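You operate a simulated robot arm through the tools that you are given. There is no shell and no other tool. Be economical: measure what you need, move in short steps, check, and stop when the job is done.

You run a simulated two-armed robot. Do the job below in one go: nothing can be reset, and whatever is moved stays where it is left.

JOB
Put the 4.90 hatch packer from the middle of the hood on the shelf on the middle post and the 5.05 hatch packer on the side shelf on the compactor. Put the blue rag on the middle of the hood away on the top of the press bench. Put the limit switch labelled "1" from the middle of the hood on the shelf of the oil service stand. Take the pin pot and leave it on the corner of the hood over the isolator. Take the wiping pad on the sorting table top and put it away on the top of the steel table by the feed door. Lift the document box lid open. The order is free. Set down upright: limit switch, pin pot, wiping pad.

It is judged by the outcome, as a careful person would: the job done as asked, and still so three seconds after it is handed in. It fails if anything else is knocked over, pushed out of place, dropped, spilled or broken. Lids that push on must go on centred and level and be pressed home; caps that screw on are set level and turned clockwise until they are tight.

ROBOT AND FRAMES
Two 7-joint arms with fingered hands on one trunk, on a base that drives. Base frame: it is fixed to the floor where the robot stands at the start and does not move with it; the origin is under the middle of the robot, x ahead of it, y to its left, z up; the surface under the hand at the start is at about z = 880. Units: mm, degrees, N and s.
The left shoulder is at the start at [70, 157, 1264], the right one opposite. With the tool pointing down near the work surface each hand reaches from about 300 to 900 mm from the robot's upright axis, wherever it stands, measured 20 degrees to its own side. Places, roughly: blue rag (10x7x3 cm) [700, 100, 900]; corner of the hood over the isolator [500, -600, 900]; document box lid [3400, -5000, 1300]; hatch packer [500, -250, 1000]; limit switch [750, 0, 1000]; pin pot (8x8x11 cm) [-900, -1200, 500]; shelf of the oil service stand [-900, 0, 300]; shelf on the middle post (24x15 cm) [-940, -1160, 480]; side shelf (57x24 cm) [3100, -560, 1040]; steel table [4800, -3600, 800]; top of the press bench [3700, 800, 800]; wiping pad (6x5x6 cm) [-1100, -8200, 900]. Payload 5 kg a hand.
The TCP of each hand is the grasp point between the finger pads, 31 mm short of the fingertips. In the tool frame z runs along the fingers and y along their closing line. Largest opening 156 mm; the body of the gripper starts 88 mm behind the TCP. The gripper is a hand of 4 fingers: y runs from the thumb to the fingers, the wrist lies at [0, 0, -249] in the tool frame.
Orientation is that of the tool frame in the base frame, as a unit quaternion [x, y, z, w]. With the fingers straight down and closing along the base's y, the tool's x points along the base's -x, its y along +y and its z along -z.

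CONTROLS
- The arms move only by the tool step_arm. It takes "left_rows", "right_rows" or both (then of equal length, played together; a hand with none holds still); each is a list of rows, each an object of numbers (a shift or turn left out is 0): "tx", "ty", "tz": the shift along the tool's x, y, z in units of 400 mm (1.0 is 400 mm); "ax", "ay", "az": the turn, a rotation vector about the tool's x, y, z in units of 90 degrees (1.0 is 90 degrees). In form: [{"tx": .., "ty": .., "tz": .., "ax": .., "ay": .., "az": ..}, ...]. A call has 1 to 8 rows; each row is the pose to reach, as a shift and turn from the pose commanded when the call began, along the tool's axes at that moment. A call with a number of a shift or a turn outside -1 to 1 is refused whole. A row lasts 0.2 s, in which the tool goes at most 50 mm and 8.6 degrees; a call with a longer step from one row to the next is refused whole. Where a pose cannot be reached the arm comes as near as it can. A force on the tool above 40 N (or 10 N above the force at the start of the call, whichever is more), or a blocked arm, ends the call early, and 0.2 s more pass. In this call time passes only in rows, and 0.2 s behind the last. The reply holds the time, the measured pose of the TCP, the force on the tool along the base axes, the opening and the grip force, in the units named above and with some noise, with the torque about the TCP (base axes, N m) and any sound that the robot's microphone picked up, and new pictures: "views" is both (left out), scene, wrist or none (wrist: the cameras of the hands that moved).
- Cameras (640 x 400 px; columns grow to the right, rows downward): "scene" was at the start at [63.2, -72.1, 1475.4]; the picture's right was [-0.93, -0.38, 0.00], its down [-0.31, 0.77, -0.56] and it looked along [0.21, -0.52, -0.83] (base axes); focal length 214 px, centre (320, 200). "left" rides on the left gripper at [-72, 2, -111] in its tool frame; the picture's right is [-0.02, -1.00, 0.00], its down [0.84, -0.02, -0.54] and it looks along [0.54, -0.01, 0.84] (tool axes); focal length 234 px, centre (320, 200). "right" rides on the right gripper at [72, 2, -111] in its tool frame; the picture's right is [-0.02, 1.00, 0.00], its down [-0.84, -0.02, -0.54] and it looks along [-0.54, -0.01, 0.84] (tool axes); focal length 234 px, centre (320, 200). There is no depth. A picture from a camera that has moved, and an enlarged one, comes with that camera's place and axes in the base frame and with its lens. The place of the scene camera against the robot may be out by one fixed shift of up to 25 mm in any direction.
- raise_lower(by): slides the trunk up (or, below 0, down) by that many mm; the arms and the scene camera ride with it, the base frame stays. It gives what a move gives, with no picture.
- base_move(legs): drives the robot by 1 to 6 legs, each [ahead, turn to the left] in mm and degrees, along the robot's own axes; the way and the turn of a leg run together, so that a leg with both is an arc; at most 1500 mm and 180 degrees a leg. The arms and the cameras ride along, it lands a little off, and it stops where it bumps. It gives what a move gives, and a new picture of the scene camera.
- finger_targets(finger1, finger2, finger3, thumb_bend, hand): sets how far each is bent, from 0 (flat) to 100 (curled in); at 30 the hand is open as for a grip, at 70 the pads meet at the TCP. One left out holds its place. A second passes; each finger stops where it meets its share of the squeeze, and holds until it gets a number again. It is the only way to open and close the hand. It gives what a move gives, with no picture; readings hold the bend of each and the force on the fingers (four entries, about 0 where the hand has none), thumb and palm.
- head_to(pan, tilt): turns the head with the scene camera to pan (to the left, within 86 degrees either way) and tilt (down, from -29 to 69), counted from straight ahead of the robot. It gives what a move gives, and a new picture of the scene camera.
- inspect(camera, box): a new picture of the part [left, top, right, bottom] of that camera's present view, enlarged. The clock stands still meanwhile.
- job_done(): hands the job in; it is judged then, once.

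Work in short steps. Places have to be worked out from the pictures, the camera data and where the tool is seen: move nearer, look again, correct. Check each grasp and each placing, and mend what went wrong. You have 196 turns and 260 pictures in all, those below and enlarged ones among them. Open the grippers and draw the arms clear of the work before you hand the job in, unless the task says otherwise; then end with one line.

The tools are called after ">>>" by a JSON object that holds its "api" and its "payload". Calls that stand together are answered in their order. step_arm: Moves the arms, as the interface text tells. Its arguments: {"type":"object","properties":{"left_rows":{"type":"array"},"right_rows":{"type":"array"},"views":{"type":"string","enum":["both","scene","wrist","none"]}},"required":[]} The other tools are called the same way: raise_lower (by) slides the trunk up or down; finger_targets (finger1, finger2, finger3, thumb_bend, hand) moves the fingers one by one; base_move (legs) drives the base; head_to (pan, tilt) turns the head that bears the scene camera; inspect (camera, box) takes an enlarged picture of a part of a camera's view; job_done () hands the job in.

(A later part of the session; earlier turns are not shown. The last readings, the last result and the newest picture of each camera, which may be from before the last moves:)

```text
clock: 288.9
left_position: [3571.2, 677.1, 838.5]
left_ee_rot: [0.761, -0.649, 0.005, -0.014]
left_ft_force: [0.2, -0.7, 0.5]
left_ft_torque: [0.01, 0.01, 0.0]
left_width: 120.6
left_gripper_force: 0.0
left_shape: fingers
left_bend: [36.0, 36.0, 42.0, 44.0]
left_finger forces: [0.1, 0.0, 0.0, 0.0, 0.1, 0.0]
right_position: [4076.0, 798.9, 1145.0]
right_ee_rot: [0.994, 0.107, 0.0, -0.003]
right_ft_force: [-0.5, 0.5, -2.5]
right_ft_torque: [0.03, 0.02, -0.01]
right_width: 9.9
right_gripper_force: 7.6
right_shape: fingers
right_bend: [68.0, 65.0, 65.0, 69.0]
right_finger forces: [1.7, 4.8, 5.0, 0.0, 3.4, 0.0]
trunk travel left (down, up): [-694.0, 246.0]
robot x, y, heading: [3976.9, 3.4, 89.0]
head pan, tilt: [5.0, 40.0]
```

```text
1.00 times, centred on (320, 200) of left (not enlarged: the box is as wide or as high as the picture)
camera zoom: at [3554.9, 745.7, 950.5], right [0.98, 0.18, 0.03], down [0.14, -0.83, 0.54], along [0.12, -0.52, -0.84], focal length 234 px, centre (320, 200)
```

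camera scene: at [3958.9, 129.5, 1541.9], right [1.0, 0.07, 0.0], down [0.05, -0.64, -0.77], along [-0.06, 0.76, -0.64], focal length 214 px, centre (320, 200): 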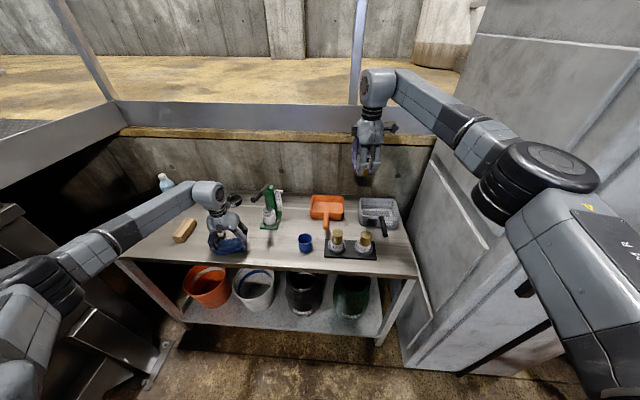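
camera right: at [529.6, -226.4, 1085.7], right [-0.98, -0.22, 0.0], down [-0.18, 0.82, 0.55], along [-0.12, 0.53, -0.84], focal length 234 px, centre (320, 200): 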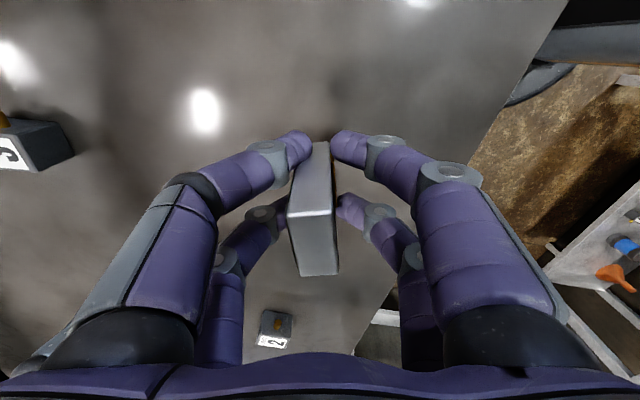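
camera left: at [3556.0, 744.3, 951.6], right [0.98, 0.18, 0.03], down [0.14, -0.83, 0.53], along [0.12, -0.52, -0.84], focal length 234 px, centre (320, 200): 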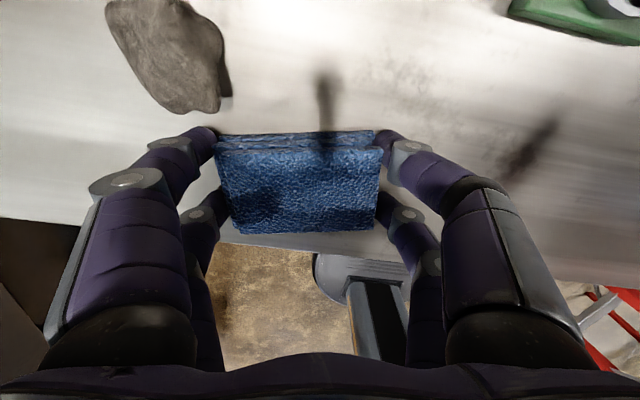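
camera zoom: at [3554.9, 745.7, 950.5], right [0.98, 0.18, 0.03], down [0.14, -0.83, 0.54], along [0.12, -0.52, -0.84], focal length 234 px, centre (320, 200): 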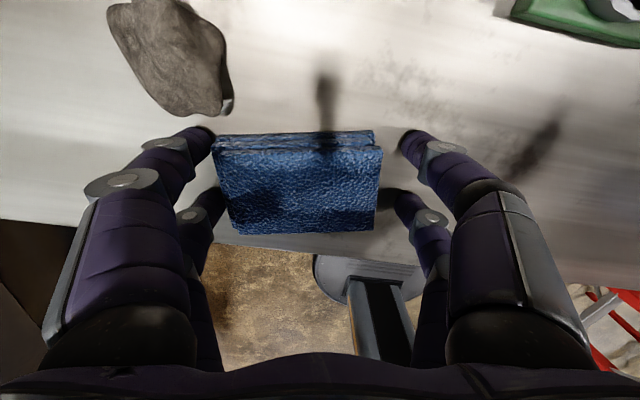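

The rag lies on the bench, free. I lift the left hand and draw the right one back.

>>> {"api": "step_arm", "payload": {"left_rows": [{"tz": -0.1}, {"tz": -0.2}, {"tz": -0.3}, {"tz": -0.4}, {"tz": -0.5}, {"tz": -0.6}, {"tz": -0.7}, {"tz": -0.76}], "right_rows": [{"ty": 0.09, "tx": -0.0}, {"ty": 0.18, "tx": -0.0}, {"ty": 0.27}, {"ty": 0.36}, {"ty": 0.45}, {"ty": 0.54}, {"ty": 0.63}, {"ty": 0.72}], "views": "scene"}}

>>> {"api": "step_arm", "payload": {"left_rows": [{"tx": 0.1, "ty": -0.02}, {"tx": 0.2, "ty": -0.04}, {"tx": 0.3, "ty": -0.06}, {"tx": 0.4, "ty": -0.08}, {"tx": 0.5, "ty": -0.1}, {"tx": 0.55, "ty": -0.12}], "views": "none"}}

>>> {"api": "base_move", "payload": {"legs": [[-560, 0]]}}

>>> {"api": "head_to", "payload": {"pan": 75, "tilt": 25}}

```text
clock: 290.7
left_position: [3563.3, 672.6, 1143.3]
left_ee_rot: [0.76, -0.649, 0.003, -0.012]
left_ft_force: [0.2, 0.2, 0.4]
left_ft_torque: [0.0, 0.0, -0.02]
left_width: 120.8
left_gripper_force: 0.1
left_shape: fingers
left_bend: [36.0, 36.0, 42.0, 44.0]
left_finger forces: [0.1, 0.0, 0.1, 0.1, 0.0, 0.0]
right_position: [4140.2, 516.5, 1145.0]
right_ee_rot: [0.994, 0.106, -0.001, -0.003]
right_ft_force: [-0.6, -0.3, -1.6]
right_ft_torque: [0.02, 0.02, -0.01]
right_width: 9.2
right_gripper_force: 7.3
right_shape: fingers
right_bend: [68.0, 65.0, 65.0, 69.0]
right_finger forces: [1.5, 4.9, 4.7, 0.1, 3.3, 0.0]
trunk travel left (down, up): [-694.0, 246.0]
robot x, y, heading: [3978.8, 1.5, 88.7]
head pan, tilt: [5.0, 40.0]
camera scene: at [3962.0, 131.7, 1541.6], right [1.0, 0.07, 0.0], down [0.04, -0.64, -0.77], along [-0.06, 0.76, -0.64], focal length 214 px, centre (320, 200)
```

scene: 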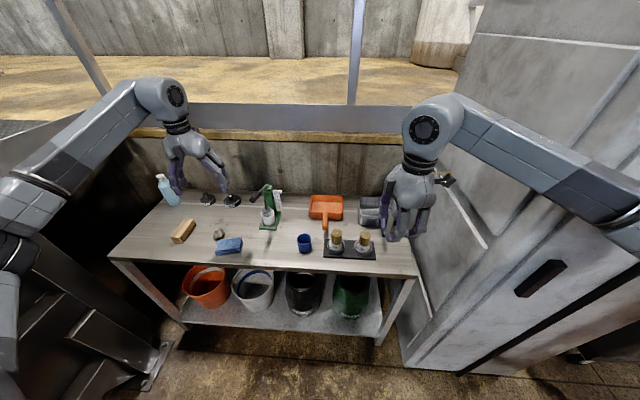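

```text
clock: 292.1
left_position: [3645.0, 461.8, 1142.5]
left_ee_rot: [0.76, -0.649, 0.004, -0.012]
left_ft_force: [0.1, 0.3, 0.0]
left_ft_torque: [0.01, 0.04, 0.0]
left_width: 120.6
left_gripper_force: 0.1
left_shape: fingers
left_bend: [36.0, 36.0, 42.0, 44.0]
left_finger forces: [0.0, 0.1, 0.0, 0.0, 0.0, 0.0]
right_position: [4135.8, 516.1, 1145.3]
right_ee_rot: [0.994, 0.106, 0.001, -0.003]
right_ft_force: [-0.8, -0.7, -1.9]
right_ft_torque: [0.04, 0.0, 0.01]
right_width: 9.2
right_gripper_force: 7.4
right_shape: fingers
right_bend: [68.0, 65.0, 65.0, 69.0]
right_finger forces: [1.4, 4.9, 4.7, 0.0, 3.3, 0.1]
trunk travel left (down, up): [-694.0, 246.0]
robot x, y, heading: [3979.0, 6.6, 89.2]
head pan, tilt: [5.0, 40.0]
```

```text
clock: 295.3
left_position: [3640.7, -91.2, 1142.8]
left_ee_rot: [0.76, -0.65, 0.005, -0.011]
left_ft_force: [0.8, 0.4, -0.7]
left_ft_torque: [-0.01, 0.02, 0.01]
left_width: 120.6
left_gripper_force: 0.0
left_shape: fingers
left_bend: [36.0, 36.0, 42.0, 44.0]
left_finger forces: [0.0, 0.0, 0.0, 0.0, 0.1, 0.0]
right_position: [4129.1, -37.8, 1144.2]
right_ee_rot: [0.995, 0.104, 0.0, -0.003]
right_ft_force: [-0.2, -0.2, -1.7]
right_ft_torque: [0.0, 0.02, 0.02]
right_width: 9.2
right_gripper_force: 6.8
right_shape: fingers
right_bend: [68.0, 65.0, 65.0, 69.0]
right_finger forces: [1.3, 4.8, 4.7, 0.0, 3.2, 0.1]
trunk travel left (down, up): [-694.0, 246.0]
robot x, y, heading: [3964.3, -550.4, 89.0]
head pan, tilt: [5.0, 40.0]
camera scene: at [3949.3, -421.2, 1541.5], right [1.0, 0.07, 0.0], down [0.04, -0.64, -0.77], along [-0.05, 0.76, -0.64], focal length 214 px, centre (320, 200)
```

scene: 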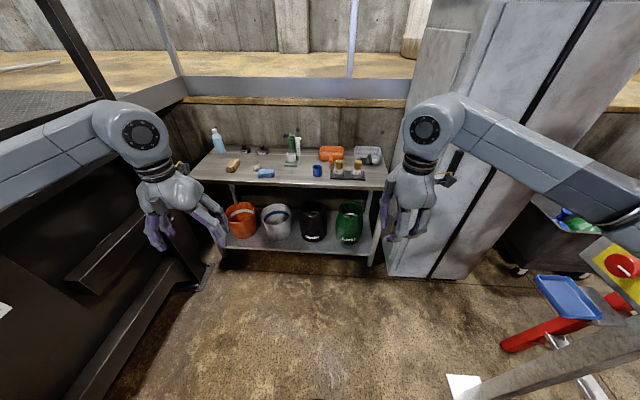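

```text
clock: 296.7
left_position: [3638.8, -90.8, 1142.2]
left_ee_rot: [0.759, -0.651, 0.004, -0.012]
left_ft_force: [-0.7, 0.3, 0.2]
left_ft_torque: [0.0, 0.02, -0.02]
left_width: 120.6
left_gripper_force: 0.0
left_shape: fingers
left_bend: [36.0, 36.0, 42.0, 44.0]
left_finger forces: [0.0, 0.0, 0.0, 0.0, 0.1, 0.0]
right_position: [4129.8, -38.6, 1145.0]
right_ee_rot: [0.994, 0.106, 0.001, -0.003]
right_ft_force: [-0.1, 0.7, -2.2]
right_ft_torque: [0.01, 0.0, 0.01]
right_width: 9.2
right_gripper_force: 7.3
right_shape: fingers
right_bend: [68.0, 65.0, 65.0, 69.0]
right_finger forces: [1.5, 5.0, 4.6, 0.0, 3.1, 0.1]
trunk travel left (down, up): [-694.0, 246.0]
robot x, y, heading: [3970.7, -551.8, 88.6]
head pan, tilt: [75.0, 25.0]
camera scene: at [3866.9, -480.8, 1564.9], right [0.28, 0.96, 0.0], down [0.41, -0.12, -0.91], along [-0.87, 0.25, -0.42], focal length 214 px, centre (320, 200)
```

scene: 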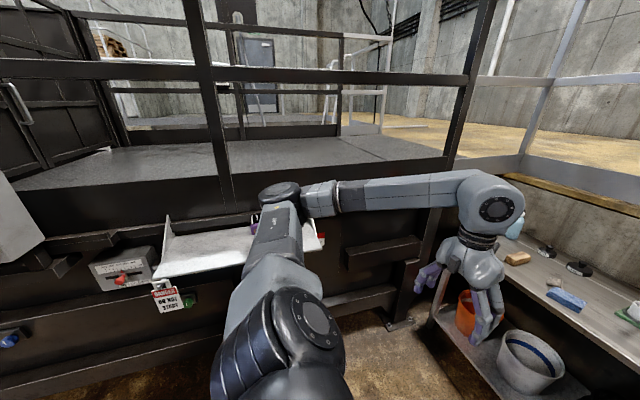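

The side shelf spans about y -857 to -275 with its front edge at x≈3200; its left half is empty. I back up 170 mm, turn to face it and look.

>>> {"api": "base_move", "payload": {"legs": [[-170, 0], [0, 91]]}}

>>> {"api": "head_to", "payload": {"pan": 0, "tilt": 35}}

```text
clock: 302.0
left_position: [3518.0, -1063.1, 1143.3]
left_ee_rot: [0.995, 0.094, -0.005, -0.012]
left_ft_force: [0.0, 0.2, 0.6]
left_ft_torque: [0.02, 0.0, 0.0]
left_width: 120.5
left_gripper_force: 0.0
left_shape: fingers
left_bend: [36.0, 36.0, 42.0, 44.0]
left_finger forces: [0.1, 0.0, 0.0, 0.0, 0.1, 0.0]
right_position: [3446.5, -575.6, 1146.1]
right_ee_rot: [0.616, 0.788, -0.003, -0.003]
right_ft_force: [0.8, 0.7, -2.8]
right_ft_torque: [-0.01, 0.0, -0.01]
right_width: 9.0
right_gripper_force: 6.1
right_shape: fingers
right_bend: [68.0, 65.0, 66.0, 69.0]
right_finger forces: [1.2, 4.1, 4.3, 0.1, 2.8, 0.0]
trunk travel left (down, up): [-694.0, 246.0]
robot x, y, heading: [3963.8, -718.4, -178.9]
head pan, tilt: [75.0, 25.0]
camera scene: at [3878.8, -814.2, 1565.0], right [-0.97, 0.24, 0.0], down [0.1, 0.41, -0.91], along [-0.22, -0.88, -0.42], focal length 214 px, centre (320, 200)
```

scene: 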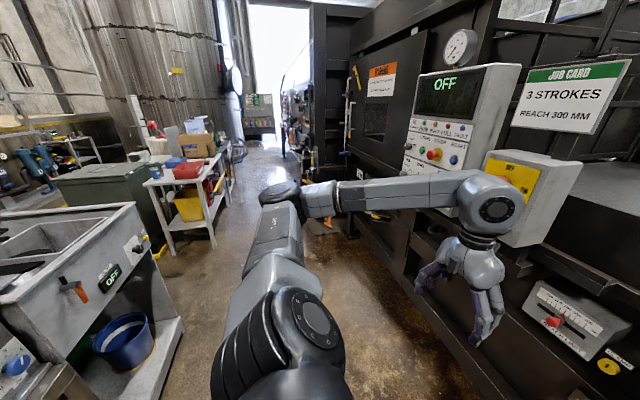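

```text
clock: 303.5
left_position: [3517.3, -1063.5, 1142.4]
left_ee_rot: [0.996, 0.094, -0.004, -0.011]
left_ft_force: [-0.5, 0.4, -0.2]
left_ft_torque: [0.0, 0.01, -0.01]
left_width: 120.9
left_gripper_force: 0.1
left_shape: fingers
left_bend: [36.0, 36.0, 42.0, 44.0]
left_finger forces: [0.1, 0.1, 0.1, 0.0, 0.1, 0.0]
right_position: [3446.4, -574.3, 1144.8]
right_ee_rot: [0.616, 0.788, -0.002, -0.003]
right_ft_force: [-0.5, 0.7, -2.7]
right_ft_torque: [0.03, -0.01, -0.01]
right_width: 8.8
right_gripper_force: 6.0
right_shape: fingers
right_bend: [68.0, 65.0, 66.0, 69.0]
right_finger forces: [1.2, 4.1, 4.3, 0.0, 2.8, 0.0]
trunk travel left (down, up): [-694.0, 246.0]
robot x, y, heading: [3964.0, -718.6, -179.0]
head pan, tilt: [0.0, 35.0]
camera scene: at [3813.0, -726.6, 1549.2], right [-0.02, 1.0, 0.0], down [0.57, 0.01, -0.82], along [-0.82, -0.01, -0.57], focal length 214 px, centre (320, 200)
```

scene: 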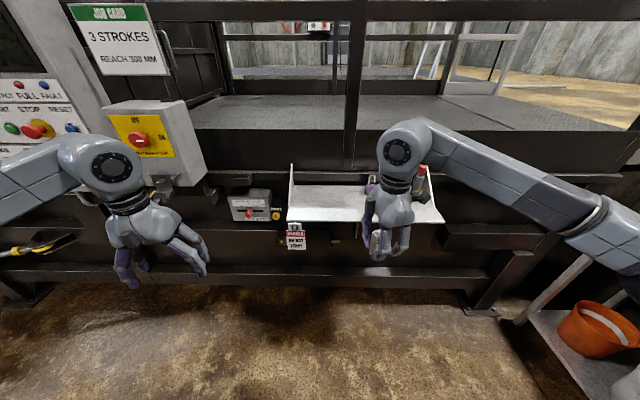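

The shelf's free left part is centred near [3100, -690] at z≈1040. I pull the left hand back from the switch box, drive 130 mm closer, and bring the packer over the shelf.

>>> {"api": "step_arm", "payload": {"left_rows": [{"tx": 0.1}, {"tx": 0.2}, {"tx": 0.3}, {"tx": 0.37}], "views": "none"}}

>>> {"api": "base_move", "payload": {"legs": [[130, 0]]}}

>>> {"api": "step_arm", "payload": {"right_rows": [{"tx": -0.06, "ty": -0.03, "az": 0.05}, {"tx": -0.12, "ty": -0.08, "az": 0.1}, {"tx": -0.182, "ty": -0.15, "az": 0.155}, {"tx": -0.182, "ty": -0.26, "az": 0.155}, {"tx": -0.182, "ty": -0.37, "az": 0.155}, {"tx": -0.182, "ty": -0.48, "az": 0.155}, {"tx": -0.182, "ty": -0.576, "az": 0.155}], "views": "both"}}

```text
clock: 304.5
left_position: [3663.0, -1035.0, 1140.7]
left_ee_rot: [0.996, 0.094, -0.006, -0.011]
left_ft_force: [0.1, 0.3, -0.4]
left_ft_torque: [0.0, 0.04, 0.02]
left_width: 120.7
left_gripper_force: 0.1
left_shape: fingers
left_bend: [36.0, 36.0, 42.0, 44.0]
left_finger forces: [0.1, 0.0, 0.0, 0.0, 0.1, 0.1]
right_position: [3449.8, -574.8, 1146.9]
right_ee_rot: [0.616, 0.788, -0.003, -0.003]
right_ft_force: [0.2, -0.4, -2.1]
right_ft_torque: [-0.02, 0.01, -0.03]
right_width: 8.7
right_gripper_force: 6.1
right_shape: fingers
right_bend: [68.0, 65.0, 66.0, 69.0]
right_finger forces: [1.2, 4.2, 4.3, 0.1, 2.7, 0.1]
trunk travel left (down, up): [-694.0, 246.0]
robot x, y, heading: [3964.4, -718.7, -179.0]
head pan, tilt: [0.0, 35.0]
```

```text
clock: 305.8
left_position: [3532.5, -1036.2, 1140.7]
left_ee_rot: [0.996, 0.093, -0.007, -0.011]
left_ft_force: [0.0, 0.5, 0.3]
left_ft_torque: [0.0, -0.01, -0.01]
left_width: 120.6
left_gripper_force: 0.1
left_shape: fingers
left_bend: [36.0, 36.0, 42.0, 44.0]
left_finger forces: [0.0, 0.1, 0.1, 0.0, 0.0, 0.1]
right_position: [3320.7, -575.7, 1146.3]
right_ee_rot: [0.616, 0.787, -0.002, -0.002]
right_ft_force: [-0.3, 0.4, -1.9]
right_ft_torque: [0.01, 0.0, -0.01]
right_width: 9.0
right_gripper_force: 6.6
right_shape: fingers
right_bend: [68.0, 65.0, 66.0, 69.0]
right_finger forces: [1.3, 4.2, 4.3, 0.0, 2.8, 0.0]
trunk travel left (down, up): [-694.0, 246.0]
robot x, y, heading: [3836.3, -718.2, -179.1]
head pan, tilt: [0.0, 35.0]
camera scene: at [3686.2, -728.4, 1549.3], right [-0.02, 1.0, 0.0], down [0.57, 0.01, -0.82], along [-0.82, -0.01, -0.57], focal length 214 px, centre (320, 200)
```

scene: 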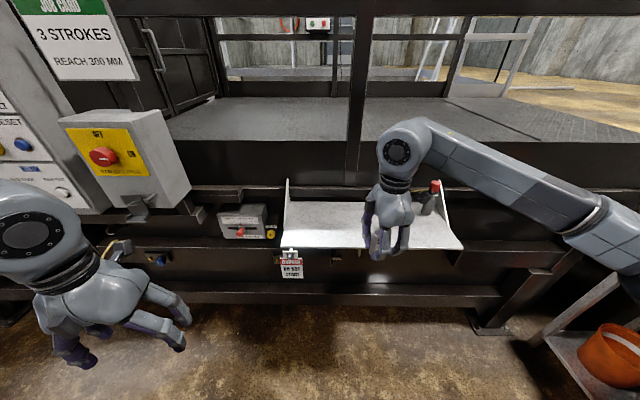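

```text
clock: 307.4
left_position: [3530.6, -1038.1, 1140.6]
left_ee_rot: [0.996, 0.093, -0.006, -0.013]
left_ft_force: [-0.2, 0.3, -0.5]
left_ft_torque: [0.03, -0.03, -0.01]
left_width: 120.6
left_gripper_force: 0.1
left_shape: fingers
left_bend: [36.0, 36.0, 42.0, 44.0]
left_finger forces: [0.0, 0.1, 0.0, 0.0, 0.1, 0.0]
right_position: [3110.1, -705.2, 1146.1]
right_ee_rot: [0.707, 0.707, -0.002, -0.003]
right_ft_force: [-0.7, -0.9, -1.3]
right_ft_torque: [0.03, 0.01, -0.03]
right_width: 8.6
right_gripper_force: 6.0
right_shape: fingers
right_bend: [69.0, 65.0, 66.0, 69.0]
right_finger forces: [1.2, 4.3, 4.2, 0.1, 2.6, 0.0]
trunk travel left (down, up): [-694.0, 246.0]
robot x, y, heading: [3836.0, -719.4, -179.3]
head pan, tilt: [0.0, 35.0]
camera scene: at [3683.7, -730.1, 1549.0], right [-0.02, 1.0, 0.0], down [0.57, 0.01, -0.82], along [-0.82, -0.01, -0.57], focal length 214 px, centre (320, 200)
camera right: at [3112.8, -634.1, 1255.8], right [1.0, -0.02, -0.01], down [-0.02, -0.84, 0.54], along [-0.02, -0.54, -0.84], focal length 234 px, centre (320, 200)
```

scene: 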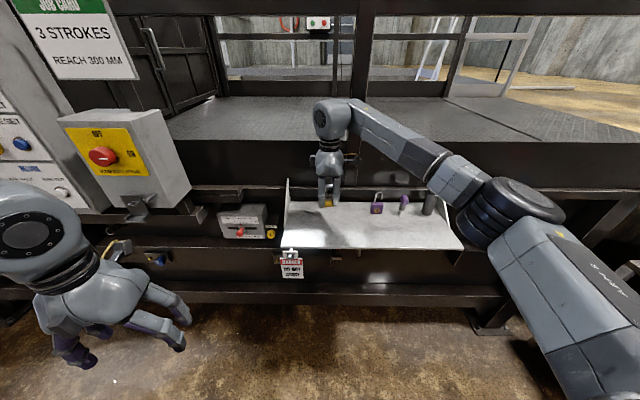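
right: 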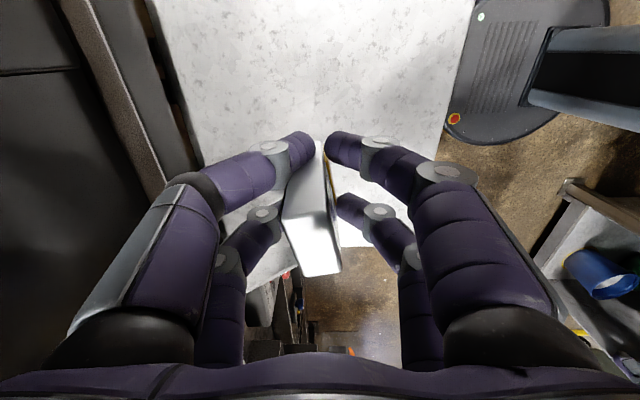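

The packer leans about 8° in the grip, so I pitch the hand to square it up and lower it to just above the shelf.

>>> {"api": "step_arm", "payload": {"right_rows": [{"ax": 0.045, "tz": 0.04}, {"ax": 0.09, "tz": 0.08}, {"ax": 0.09, "tz": 0.115}], "views": "wrist"}}

>>> {"api": "inspect", "payload": {"camera": "scene", "box": [270, 90, 450, 260]}}

```text
clock: 308.2
left_position: [3532.1, -1037.4, 1140.3]
left_ee_rot: [0.996, 0.093, -0.005, -0.011]
left_ft_force: [0.2, -0.5, 0.3]
left_ft_torque: [0.01, -0.03, -0.02]
left_width: 120.6
left_gripper_force: 0.0
left_shape: fingers
left_bend: [36.0, 36.0, 42.0, 44.0]
left_finger forces: [0.0, 0.0, 0.1, 0.0, 0.0, 0.0]
right_position: [3110.7, -702.3, 1099.5]
right_ee_rot: [0.705, 0.706, -0.052, -0.053]
right_ft_force: [-0.6, 0.2, -1.5]
right_ft_torque: [0.01, -0.02, 0.02]
right_width: 8.8
right_gripper_force: 5.8
right_shape: fingers
right_bend: [69.0, 65.0, 66.0, 69.0]
right_finger forces: [1.2, 4.5, 4.2, 0.0, 2.5, 0.0]
trunk travel left (down, up): [-694.0, 246.0]
robot x, y, heading: [3839.3, -722.7, -179.0]
head pan, tilt: [0.0, 35.0]
camera right: at [3129.6, -631.6, 1208.4], right [0.99, -0.02, -0.15], down [0.06, -0.84, 0.54], along [-0.14, -0.54, -0.83], focal length 234 px, centre (320, 200)
```

right: 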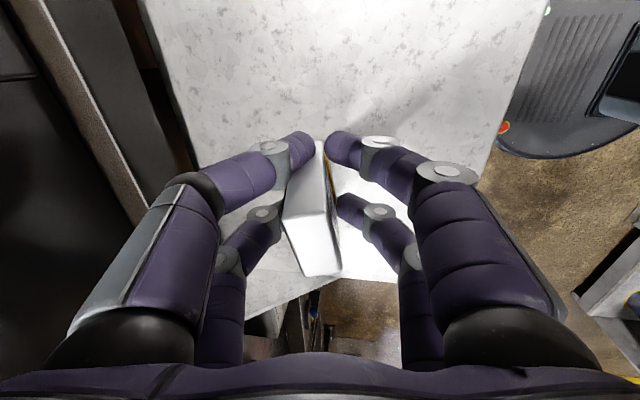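

```text
2.35 times, centred on (360, 175) of scene
camera zoom: at [3684.3, -728.5, 1549.1], right [-0.02, 1.0, 0.0], down [0.57, 0.01, -0.82], along [-0.82, -0.01, -0.57], focal length 505 px, centre (226, 259)
```

zoom: 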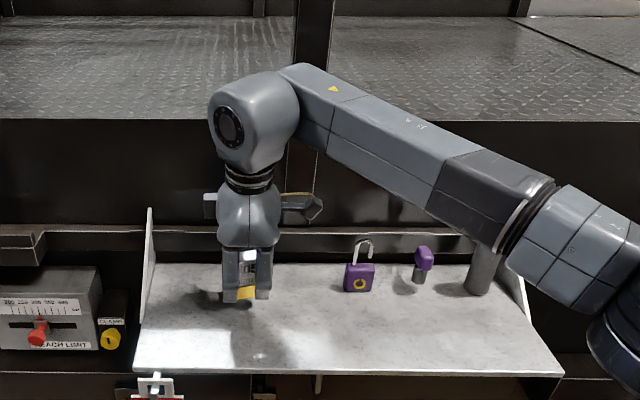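

The packer's edges now align with vertical. I lower in small steps with the trunk.

>>> {"api": "raise_lower", "payload": {"by": -12}}

>>> {"api": "raise_lower", "payload": {"by": -5}}

```text
clock: 308.8
left_position: [3531.2, -1037.3, 1128.2]
left_ee_rot: [0.996, 0.093, -0.006, -0.012]
left_ft_force: [0.3, -0.1, 0.1]
left_ft_torque: [0.0, -0.03, -0.03]
left_width: 120.8
left_gripper_force: 0.1
left_shape: fingers
left_bend: [36.0, 36.0, 42.0, 44.0]
left_finger forces: [0.0, 0.1, 0.1, 0.0, 0.0, 0.0]
right_position: [3112.0, -702.7, 1087.6]
right_ee_rot: [0.705, 0.706, -0.052, -0.052]
right_ft_force: [-0.3, -0.9, -1.9]
right_ft_torque: [0.01, 0.0, 0.0]
right_width: 8.6
right_gripper_force: 5.9
right_shape: fingers
right_bend: [69.0, 65.0, 66.0, 69.0]
right_finger forces: [1.2, 4.4, 4.2, 0.0, 2.5, 0.0]
trunk travel left (down, up): [-682.0, 258.0]
robot x, y, heading: [3831.9, -724.2, -179.1]
head pan, tilt: [0.0, 35.0]
```

```text
clock: 309.3
left_position: [3531.8, -1036.7, 1123.9]
left_ee_rot: [0.996, 0.093, -0.006, -0.012]
left_ft_force: [0.5, -0.2, -0.3]
left_ft_torque: [-0.01, -0.03, -0.02]
left_width: 120.5
left_gripper_force: 0.1
left_shape: fingers
left_bend: [36.0, 36.0, 42.0, 44.0]
left_finger forces: [0.0, 0.1, 0.0, 0.1, 0.0, 0.1]
right_position: [3112.5, -702.2, 1082.6]
right_ee_rot: [0.705, 0.706, -0.052, -0.052]
right_ft_force: [-0.2, 0.5, -3.4]
right_ft_torque: [0.05, -0.01, -0.02]
right_width: 8.8
right_gripper_force: 5.7
right_shape: fingers
right_bend: [69.0, 65.0, 66.0, 69.0]
right_finger forces: [1.2, 4.5, 4.2, 0.0, 2.5, 0.0]
trunk travel left (down, up): [-677.0, 263.0]
robot x, y, heading: [3838.8, -719.3, -179.2]
head pan, tilt: [0.0, 35.0]
```

No contact yet, so I go on lowering.

>>> {"api": "raise_lower", "payload": {"by": -5}}

>>> {"api": "raise_lower", "payload": {"by": -4}}

>>> {"api": "inspect", "payload": {"camera": "scene", "box": [300, 110, 420, 220]}}

```text
clock: 309.9
left_position: [3531.9, -1036.0, 1117.6]
left_ee_rot: [0.996, 0.093, -0.006, -0.011]
left_ft_force: [-0.2, 1.1, -1.1]
left_ft_torque: [-0.02, 0.0, 0.01]
left_width: 120.7
left_gripper_force: 0.0
left_shape: fingers
left_bend: [36.0, 36.0, 42.0, 44.0]
left_finger forces: [0.1, 0.0, 0.0, 0.1, 0.0, 0.1]
right_position: [3112.8, -701.5, 1077.5]
right_ee_rot: [0.706, 0.705, -0.053, -0.052]
right_ft_force: [0.7, 0.2, -1.8]
right_ft_torque: [0.04, 0.02, 0.02]
right_width: 8.8
right_gripper_force: 6.5
right_shape: fingers
right_bend: [69.0, 65.0, 66.0, 69.0]
right_finger forces: [1.2, 4.5, 4.2, 0.0, 2.6, 0.0]
trunk travel left (down, up): [-672.0, 268.0]
robot x, y, heading: [3834.9, -721.9, -179.2]
head pan, tilt: [0.0, 35.0]
```

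```text
clock: 310.4
left_position: [3532.2, -1036.0, 1114.3]
left_ee_rot: [0.996, 0.093, -0.006, -0.011]
left_ft_force: [-0.1, -0.5, 0.3]
left_ft_torque: [-0.02, 0.04, 0.0]
left_width: 120.7
left_gripper_force: 0.0
left_shape: fingers
left_bend: [36.0, 36.0, 42.0, 44.0]
left_finger forces: [0.1, 0.1, 0.0, 0.0, 0.1, 0.1]
right_position: [3113.0, -702.6, 1076.2]
right_ee_rot: [0.705, 0.705, -0.053, -0.054]
right_ft_force: [-1.1, 0.7, 5.4]
right_ft_torque: [-0.11, -0.01, -0.04]
right_width: 8.6
right_gripper_force: 8.5
right_shape: fingers
right_bend: [69.0, 65.0, 66.0, 69.0]
right_finger forces: [1.1, 5.4, 5.9, 0.1, 4.4, 0.0]
trunk travel left (down, up): [-668.0, 272.0]
robot x, y, heading: [3836.6, -718.2, -179.1]
head pan, tilt: [0.0, 35.0]
```

```text
3.64 times, centred on (360, 165) of scene
camera zoom: at [3685.6, -728.3, 1523.4], right [-0.02, 1.0, 0.0], down [0.57, 0.01, -0.82], along [-0.82, -0.01, -0.57], focal length 780 px, centre (174, 327)
```

zoom: 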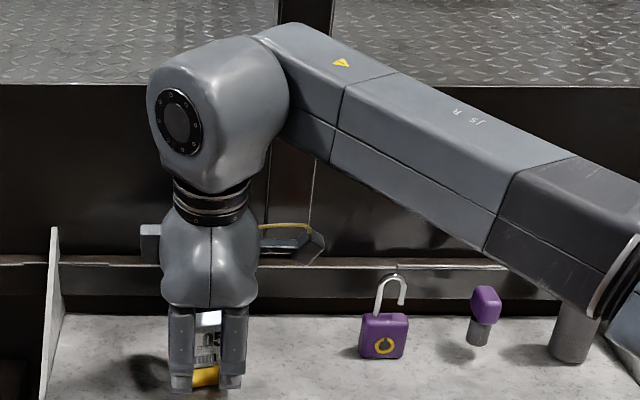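

It's in contact. I loosen slightly, raise 6 mm, then open further and check.

>>> {"api": "finger_targets", "payload": {"hand": "right", "finger1": 62, "finger2": 60, "finger3": 61, "thumb_bend": 63}}

>>> {"api": "raise_lower", "payload": {"by": 8}}

>>> {"api": "inspect", "payload": {"camera": "right", "box": [200, 80, 440, 300]}}

```text
clock: 311.4
left_position: [3532.5, -1037.1, 1114.3]
left_ee_rot: [0.996, 0.093, -0.006, -0.012]
left_ft_force: [-0.1, -0.4, 0.8]
left_ft_torque: [-0.01, 0.02, 0.0]
left_width: 120.6
left_gripper_force: 0.0
left_shape: fingers
left_bend: [36.0, 36.0, 42.0, 44.0]
left_finger forces: [0.0, 0.0, 0.1, 0.0, 0.1, 0.1]
right_position: [3110.4, -702.5, 1073.9]
right_ee_rot: [0.705, 0.705, -0.054, -0.053]
right_ft_force: [0.5, -0.2, -0.6]
right_ft_torque: [-0.02, -0.01, -0.02]
right_width: 31.4
right_gripper_force: 0.1
right_shape: fingers
right_bend: [62.0, 60.0, 61.0, 63.0]
right_finger forces: [0.0, 0.0, 0.0, 0.0, 0.1, 0.1]
trunk travel left (down, up): [-668.0, 272.0]
robot x, y, heading: [3838.4, -720.9, -179.1]
head pan, tilt: [0.0, 35.0]
```

```text
clock: 311.9
left_position: [3531.9, -1037.3, 1122.0]
left_ee_rot: [0.996, 0.094, -0.007, -0.012]
left_ft_force: [0.3, -0.7, -0.4]
left_ft_torque: [0.03, 0.0, -0.02]
left_width: 120.5
left_gripper_force: 0.1
left_shape: fingers
left_bend: [36.0, 36.0, 42.0, 44.0]
left_finger forces: [0.0, 0.1, 0.1, 0.0, 0.0, 0.1]
right_position: [3112.1, -702.2, 1082.0]
right_ee_rot: [0.705, 0.705, -0.053, -0.052]
right_ft_force: [-0.6, -0.4, -0.3]
right_ft_torque: [-0.01, 0.0, -0.01]
right_width: 31.5
right_gripper_force: 0.1
right_shape: fingers
right_bend: [62.0, 60.0, 61.0, 63.0]
right_finger forces: [0.0, 0.1, 0.0, 0.1, 0.0, 0.1]
trunk travel left (down, up): [-676.0, 264.0]
robot x, y, heading: [3837.4, -717.3, -179.2]
head pan, tilt: [0.0, 35.0]
```

```text
1.82 times, centred on (320, 190) of right
camera zoom: at [3130.3, -631.5, 1191.2], right [0.99, -0.02, -0.15], down [0.06, -0.84, 0.54], along [-0.14, -0.54, -0.83], focal length 426 px, centre (320, 218)
```

zoom: 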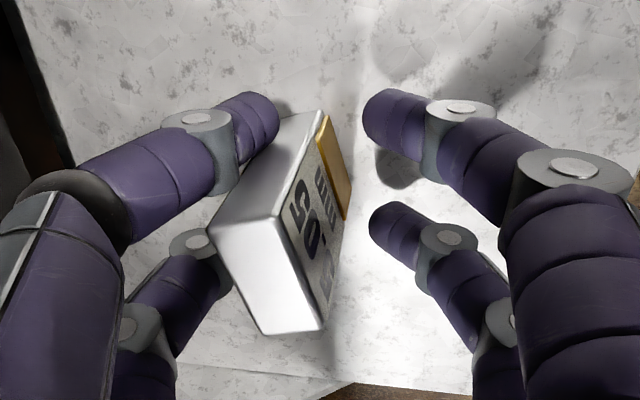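

The packer's edges point to the vertical vanishing point, so it stands upright. I open wider and rise clear.

>>> {"api": "finger_targets", "payload": {"hand": "right", "finger1": 55, "finger2": 54, "finger3": 50, "thumb_bend": 51}}

>>> {"api": "raise_lower", "payload": {"by": 120}}

>>> {"api": "inspect", "payload": {"camera": "right", "box": [0, 0, 640, 400]}}

```text
clock: 312.9
left_position: [3532.5, -1036.8, 1122.8]
left_ee_rot: [0.996, 0.094, -0.006, -0.012]
left_ft_force: [0.2, 0.8, -0.9]
left_ft_torque: [0.03, -0.02, -0.01]
left_width: 120.7
left_gripper_force: 0.1
left_shape: fingers
left_bend: [36.0, 36.0, 42.0, 44.0]
left_finger forces: [0.1, 0.0, 0.1, 0.0, 0.1, 0.0]
right_position: [3112.0, -703.0, 1081.7]
right_ee_rot: [0.705, 0.705, -0.052, -0.052]
right_ft_force: [0.1, -0.6, 0.0]
right_ft_torque: [0.0, 0.02, 0.03]
right_width: 68.1
right_gripper_force: 0.1
right_shape: fingers
right_bend: [55.0, 54.0, 50.0, 51.0]
right_finger forces: [0.1, 0.1, 0.0, 0.1, 0.0, 0.1]
trunk travel left (down, up): [-676.0, 264.0]
robot x, y, heading: [3841.2, -720.4, -179.0]
head pan, tilt: [0.0, 35.0]
```

```text
clock: 314.4
left_position: [3531.7, -1036.8, 1243.2]
left_ee_rot: [0.996, 0.093, -0.005, -0.012]
left_ft_force: [-0.1, 0.5, -1.2]
left_ft_torque: [-0.03, -0.01, 0.02]
left_width: 120.4
left_gripper_force: 0.2
left_shape: fingers
left_bend: [36.0, 36.0, 42.0, 44.0]
left_finger forces: [0.0, 0.0, 0.1, 0.0, 0.0, 0.0]
right_position: [3111.9, -702.9, 1201.4]
right_ee_rot: [0.705, 0.705, -0.053, -0.052]
right_ft_force: [-0.9, -0.5, -0.7]
right_ft_torque: [0.01, 0.0, 0.0]
right_width: 68.5
right_gripper_force: 0.1
right_shape: fingers
right_bend: [55.0, 54.0, 50.0, 51.0]
right_finger forces: [0.0, 0.1, 0.0, 0.0, 0.1, 0.1]
trunk travel left (down, up): [-796.0, 144.0]
robot x, y, heading: [3839.7, -721.0, -179.3]
head pan, tilt: [0.0, 35.0]
```

```text
1.00 times, centred on (320, 200) of right (not enlarged: the box is as wide or as high as the picture)
camera zoom: at [3129.9, -631.6, 1310.8], right [0.99, -0.02, -0.15], down [0.06, -0.84, 0.54], along [-0.14, -0.54, -0.83], focal length 234 px, centre (320, 200)
```

zoom: 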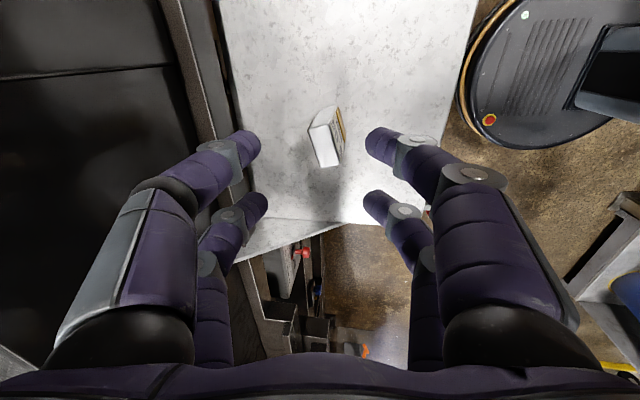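

The packer stands on the shelf. I draw the right hand back and level it, back off, and turn to face down this aisle towards the document box.

>>> {"api": "step_arm", "payload": {"right_rows": [{"ty": 0.1, "ax": -0.045}, {"ty": 0.2, "ax": -0.09}, {"ty": 0.3, "ax": -0.09}, {"ty": 0.4, "tx": 0.08, "ax": -0.09}, {"ty": 0.5, "tx": 0.16, "ax": -0.09}, {"ty": 0.58, "tx": 0.24, "ax": -0.09}], "views": "none"}}

>>> {"api": "base_move", "payload": {"legs": [[-110, 0], [0, 90]]}}

>>> {"api": "head_to", "payload": {"pan": -10, "tilt": 18}}

```text
refused: row 4 steps farther than a row can; nothing moved
```

```text
clock: 319.5
left_position: [4269.0, -1018.9, 1242.2]
left_ee_rot: [0.634, 0.773, -0.012, -0.005]
left_ft_force: [0.5, 0.4, -0.4]
left_ft_torque: [0.01, -0.01, 0.02]
left_width: 120.7
left_gripper_force: 0.1
left_shape: fingers
left_bend: [36.0, 36.0, 42.0, 44.0]
left_finger forces: [0.1, 0.1, 0.1, 0.0, 0.0, 0.0]
right_position: [3937.4, -1443.2, 1202.1]
right_ee_rot: [-0.004, 0.997, -0.075, 0.0]
right_ft_force: [0.2, -0.6, 0.2]
right_ft_torque: [-0.02, 0.01, -0.04]
right_width: 68.2
right_gripper_force: 0.2
right_shape: fingers
right_bend: [55.0, 54.0, 50.0, 51.0]
right_finger forces: [0.0, 0.1, 0.1, 0.0, 0.0, 0.0]
trunk travel left (down, up): [-796.0, 144.0]
robot x, y, heading: [3947.6, -715.2, -88.7]
head pan, tilt: [0.0, 35.0]
camera scene: at [3937.4, -862.8, 1651.2], right [-1.0, -0.02, 0.0], down [-0.01, 0.57, -0.82], along [0.02, -0.82, -0.57], focal length 214 px, centre (320, 200)
```

scene: 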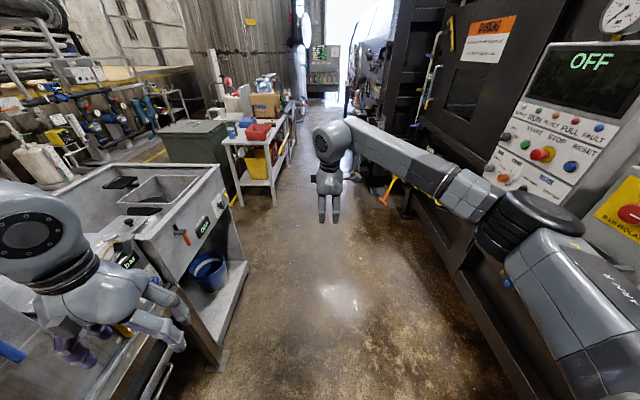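

```text
clock: 320.3
left_position: [4269.0, -1020.4, 1242.3]
left_ee_rot: [0.634, 0.773, -0.012, -0.004]
left_ft_force: [-1.2, -0.6, 0.4]
left_ft_torque: [0.03, 0.03, -0.02]
left_width: 120.8
left_gripper_force: 0.0
left_shape: fingers
left_bend: [36.0, 36.0, 42.0, 44.0]
left_finger forces: [0.0, 0.1, 0.1, 0.0, 0.1, 0.0]
right_position: [3936.9, -1443.6, 1202.1]
right_ee_rot: [-0.004, 0.997, -0.074, 0.0]
right_ft_force: [-0.6, -0.4, 0.1]
right_ft_torque: [0.0, 0.0, 0.0]
right_width: 68.4
right_gripper_force: 0.0
right_shape: fingers
right_bend: [55.0, 54.0, 50.0, 51.0]
right_finger forces: [0.0, 0.0, 0.0, 0.0, 0.0, 0.0]
trunk travel left (down, up): [-796.0, 144.0]
robot x, y, heading: [3948.7, -721.9, -88.4]
head pan, tilt: [-10.0, 18.0]
camera scene: at [3922.0, -866.9, 1678.2], right [-0.99, 0.15, 0.0], down [0.05, 0.31, -0.95], along [-0.14, -0.94, -0.31], focal length 214 px, centre (320, 200)
```

scene: 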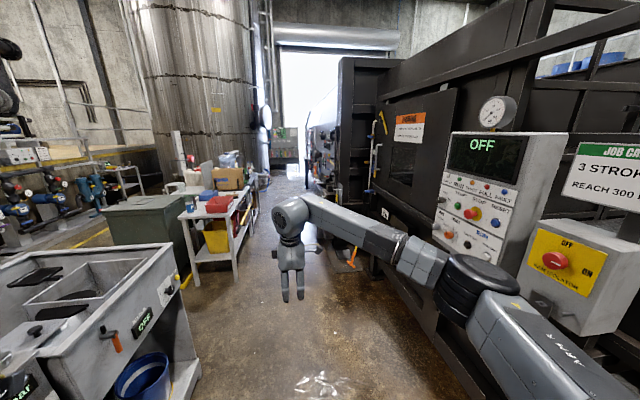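

One move was refused for step size, but the turn went cleanly and nothing was touched. I bring both arms into the narrow forward pose.

>>> {"api": "step_arm", "payload": {"left_rows": [{"tx": -0.092, "ty": -0.079}, {"tx": -0.183, "ty": -0.158}, {"tx": -0.275, "ty": -0.237}, {"tx": -0.366, "ty": -0.316}, {"tx": -0.458, "ty": -0.395}, {"tx": -0.549, "ty": -0.474}, {"tx": -0.64, "ty": -0.553}, {"tx": -0.72, "ty": -0.62}], "right_rows": [{"tx": 0.05, "ax": -0.045}, {"tx": 0.1, "ax": -0.09}, {"tx": 0.15, "ax": -0.09}, {"tx": 0.15, "ax": -0.09}, {"tx": 0.15, "ax": -0.09}, {"tx": 0.15, "ax": -0.09}, {"tx": 0.15, "ax": -0.09}, {"tx": 0.15, "ax": -0.09}], "views": "scene"}}

```text
clock: 322.1
left_position: [4079.8, -1354.7, 1252.6]
left_ee_rot: [0.634, 0.773, -0.01, -0.005]
left_ft_force: [-0.4, -0.9, -1.3]
left_ft_torque: [0.05, -0.01, 0.01]
left_width: 121.0
left_gripper_force: 0.0
left_shape: fingers
left_bend: [36.0, 36.0, 42.0, 44.0]
left_finger forces: [0.0, 0.0, 0.0, 0.0, 0.0, 0.0]
right_position: [3874.7, -1446.1, 1200.0]
right_ee_rot: [-0.005, 1.0, -0.003, 0.001]
right_ft_force: [-0.6, -0.9, 0.1]
right_ft_torque: [-0.01, -0.04, 0.0]
right_width: 68.7
right_gripper_force: 0.0
right_shape: fingers
right_bend: [55.0, 54.0, 50.0, 51.0]
right_finger forces: [0.0, 0.0, 0.1, 0.0, 0.1, 0.0]
trunk travel left (down, up): [-796.0, 144.0]
robot x, y, heading: [3943.5, -718.6, -88.7]
head pan, tilt: [-10.0, 18.0]
camera scene: at [3919.4, -870.1, 1677.9], right [-0.99, 0.15, 0.0], down [0.05, 0.31, -0.95], along [-0.14, -0.94, -0.31], focal length 214 px, centre (320, 200)
```

scene: 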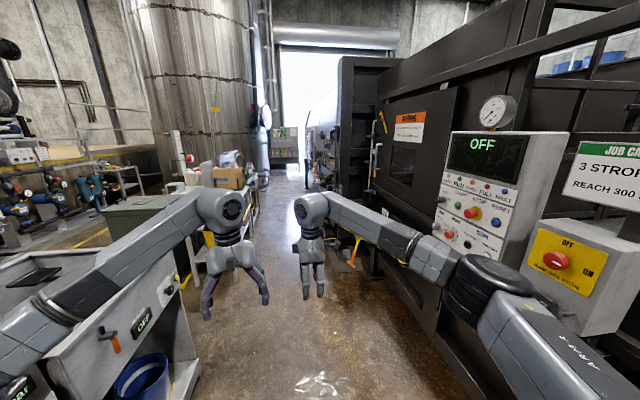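

I bear slightly left to clear the control panel, then straighten and drive down to about y≈-4700.

>>> {"api": "base_move", "payload": {"legs": [[0, 4], [1150, 0], [0, -5], [1400, 0]]}}

>>> {"api": "base_move", "payload": {"legs": [[1350, 0]]}}

>>> {"api": "head_to", "payload": {"pan": -45, "tilt": 18}}

```text
clock: 335.4
left_position: [4178.4, -3878.0, 1253.9]
left_ee_rot: [0.638, 0.77, -0.013, -0.004]
left_ft_force: [0.0, 0.7, 0.5]
left_ft_torque: [0.03, -0.02, 0.0]
left_width: 121.3
left_gripper_force: 0.0
left_shape: fingers
left_bend: [36.0, 36.0, 42.0, 44.0]
left_finger forces: [0.1, 0.0, 0.1, 0.0, 0.0, 0.1]
right_position: [3973.5, -3968.0, 1203.7]
right_ee_rot: [0.001, 1.0, -0.004, 0.0]
right_ft_force: [0.7, 0.1, -0.8]
right_ft_torque: [-0.01, -0.01, -0.01]
right_width: 68.4
right_gripper_force: 0.1
right_shape: fingers
right_bend: [55.0, 54.0, 50.0, 51.0]
right_finger forces: [0.0, 0.0, 0.1, 0.0, 0.0, 0.0]
trunk travel left (down, up): [-796.0, 144.0]
robot x, y, heading: [4051.3, -3243.5, -89.0]
head pan, tilt: [-10.0, 18.0]
camera scene: at [4024.2, -3392.4, 1678.4], right [-0.99, 0.16, 0.0], down [0.05, 0.3, -0.95], along [-0.15, -0.94, -0.31], focal length 214 px, centre (320, 200)
```

scene: 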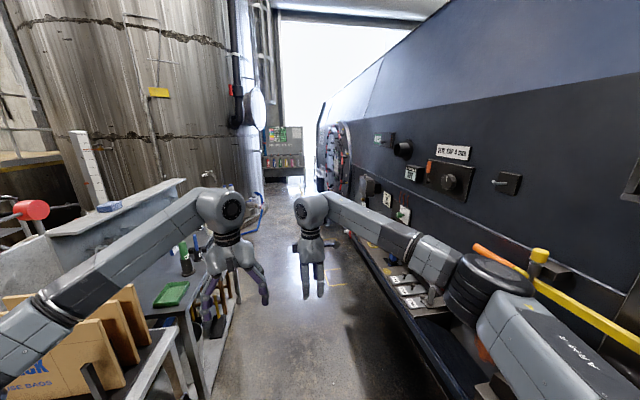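

```text
clock: 342.1
left_position: [4205.9, -5219.6, 1253.6]
left_ee_rot: [0.635, 0.772, -0.013, -0.004]
left_ft_force: [0.3, 0.0, 0.1]
left_ft_torque: [0.02, 0.02, 0.01]
left_width: 121.2
left_gripper_force: 0.1
left_shape: fingers
left_bend: [36.0, 36.0, 42.0, 44.0]
left_finger forces: [0.1, 0.0, 0.1, 0.0, 0.0, 0.0]
right_position: [4002.5, -5311.7, 1203.0]
right_ee_rot: [-0.002, 1.0, -0.003, 0.0]
right_ft_force: [0.2, -0.2, 0.6]
right_ft_torque: [-0.02, -0.02, 0.01]
right_width: 68.4
right_gripper_force: 0.1
right_shape: fingers
right_bend: [55.0, 54.0, 50.0, 51.0]
right_finger forces: [0.0, 0.0, 0.0, 0.0, 0.1, 0.0]
trunk travel left (down, up): [-796.0, 144.0]
robot x, y, heading: [4077.5, -4587.7, -89.1]
head pan, tilt: [-10.0, 18.0]
camera scene: at [4049.0, -4735.1, 1678.4], right [-0.99, 0.15, 0.0], down [0.05, 0.31, -0.95], along [-0.14, -0.94, -0.31], focal length 214 px, centre (320, 200)
```

scene: 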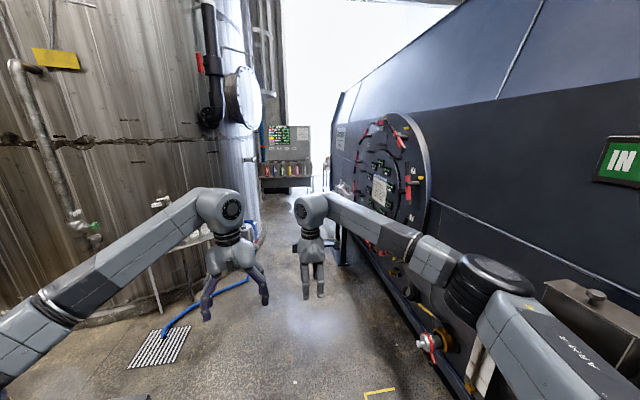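

```text
clock: 343.1
left_position: [4206.0, -5219.7, 1252.9]
left_ee_rot: [0.635, 0.772, -0.013, -0.005]
left_ft_force: [0.8, 0.5, 0.5]
left_ft_torque: [0.0, 0.0, 0.03]
left_width: 120.9
left_gripper_force: 0.2
left_shape: fingers
left_bend: [36.0, 36.0, 42.0, 44.0]
left_finger forces: [0.0, 0.0, 0.0, 0.0, 0.0, 0.1]
right_position: [4001.8, -5311.9, 1203.7]
right_ee_rot: [-0.003, 1.0, -0.004, 0.0]
right_ft_force: [0.3, -0.7, 0.2]
right_ft_torque: [0.0, 0.0, 0.01]
right_width: 68.6
right_gripper_force: 0.1
right_shape: fingers
right_bend: [55.0, 54.0, 50.0, 51.0]
right_finger forces: [0.0, 0.0, 0.1, 0.0, 0.0, 0.0]
trunk travel left (down, up): [-796.0, 144.0]
robot x, y, heading: [4076.6, -4585.7, -88.8]
head pan, tilt: [-45.0, 18.0]
camera scene: at [3998.9, -4710.7, 1678.3], right [-0.72, 0.69, 0.0], down [0.21, 0.22, -0.95], along [-0.66, -0.69, -0.31], focal length 214 px, centre (320, 200)
```

scene: 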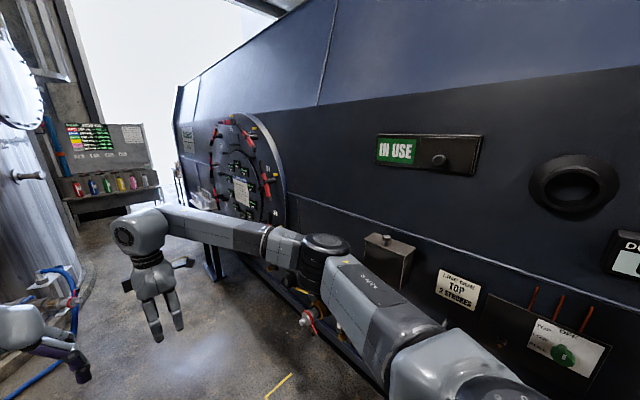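

A small box with a knobbed lid is visible at about [3400, -5025, 1335]. I enlarge it, and look further right at the sign starting "DO".

>>> {"api": "inspect", "payload": {"camera": "scene", "box": [340, 200, 500, 320]}}

>>> {"api": "head_to", "payload": {"pan": -80, "tilt": 15}}

```text
3.33 times, centred on (420, 260) of scene
camera zoom: at [3998.9, -4710.7, 1678.3], right [-0.72, 0.69, 0.0], down [0.21, 0.22, -0.95], along [-0.66, -0.69, -0.31], focal length 715 px, centre (-13, 0)
```

zoom: 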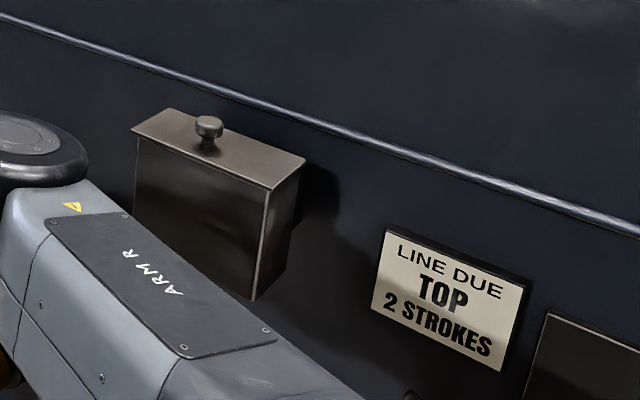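

```text
clock: 344.1
left_position: [4205.8, -5220.1, 1252.3]
left_ee_rot: [0.636, 0.772, -0.012, -0.005]
left_ft_force: [0.6, 0.0, -1.1]
left_ft_torque: [-0.02, 0.0, 0.0]
left_width: 121.1
left_gripper_force: 0.1
left_shape: fingers
left_bend: [36.0, 36.0, 42.0, 44.0]
left_finger forces: [0.0, 0.0, 0.0, 0.0, 0.0, 0.0]
right_position: [4001.7, -5312.1, 1202.4]
right_ee_rot: [-0.002, 1.0, -0.003, -0.001]
right_ft_force: [1.2, -0.1, 0.3]
right_ft_torque: [0.0, -0.02, 0.04]
right_width: 68.6
right_gripper_force: 0.0
right_shape: fingers
right_bend: [55.0, 54.0, 50.0, 51.0]
right_finger forces: [0.0, 0.0, 0.0, 0.0, 0.0, 0.1]
trunk travel left (down, up): [-796.0, 144.0]
robot x, y, heading: [4073.3, -4583.6, -88.9]
head pan, tilt: [-80.0, 15.0]
camera scene: at [3971.7, -4661.8, 1683.2], right [-0.2, 0.98, 0.0], down [0.25, 0.05, -0.97], along [-0.95, -0.19, -0.26], focal length 214 px, centre (320, 200)
```

scene: 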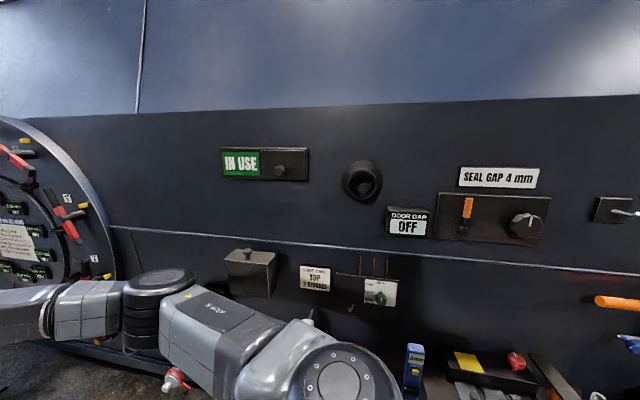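

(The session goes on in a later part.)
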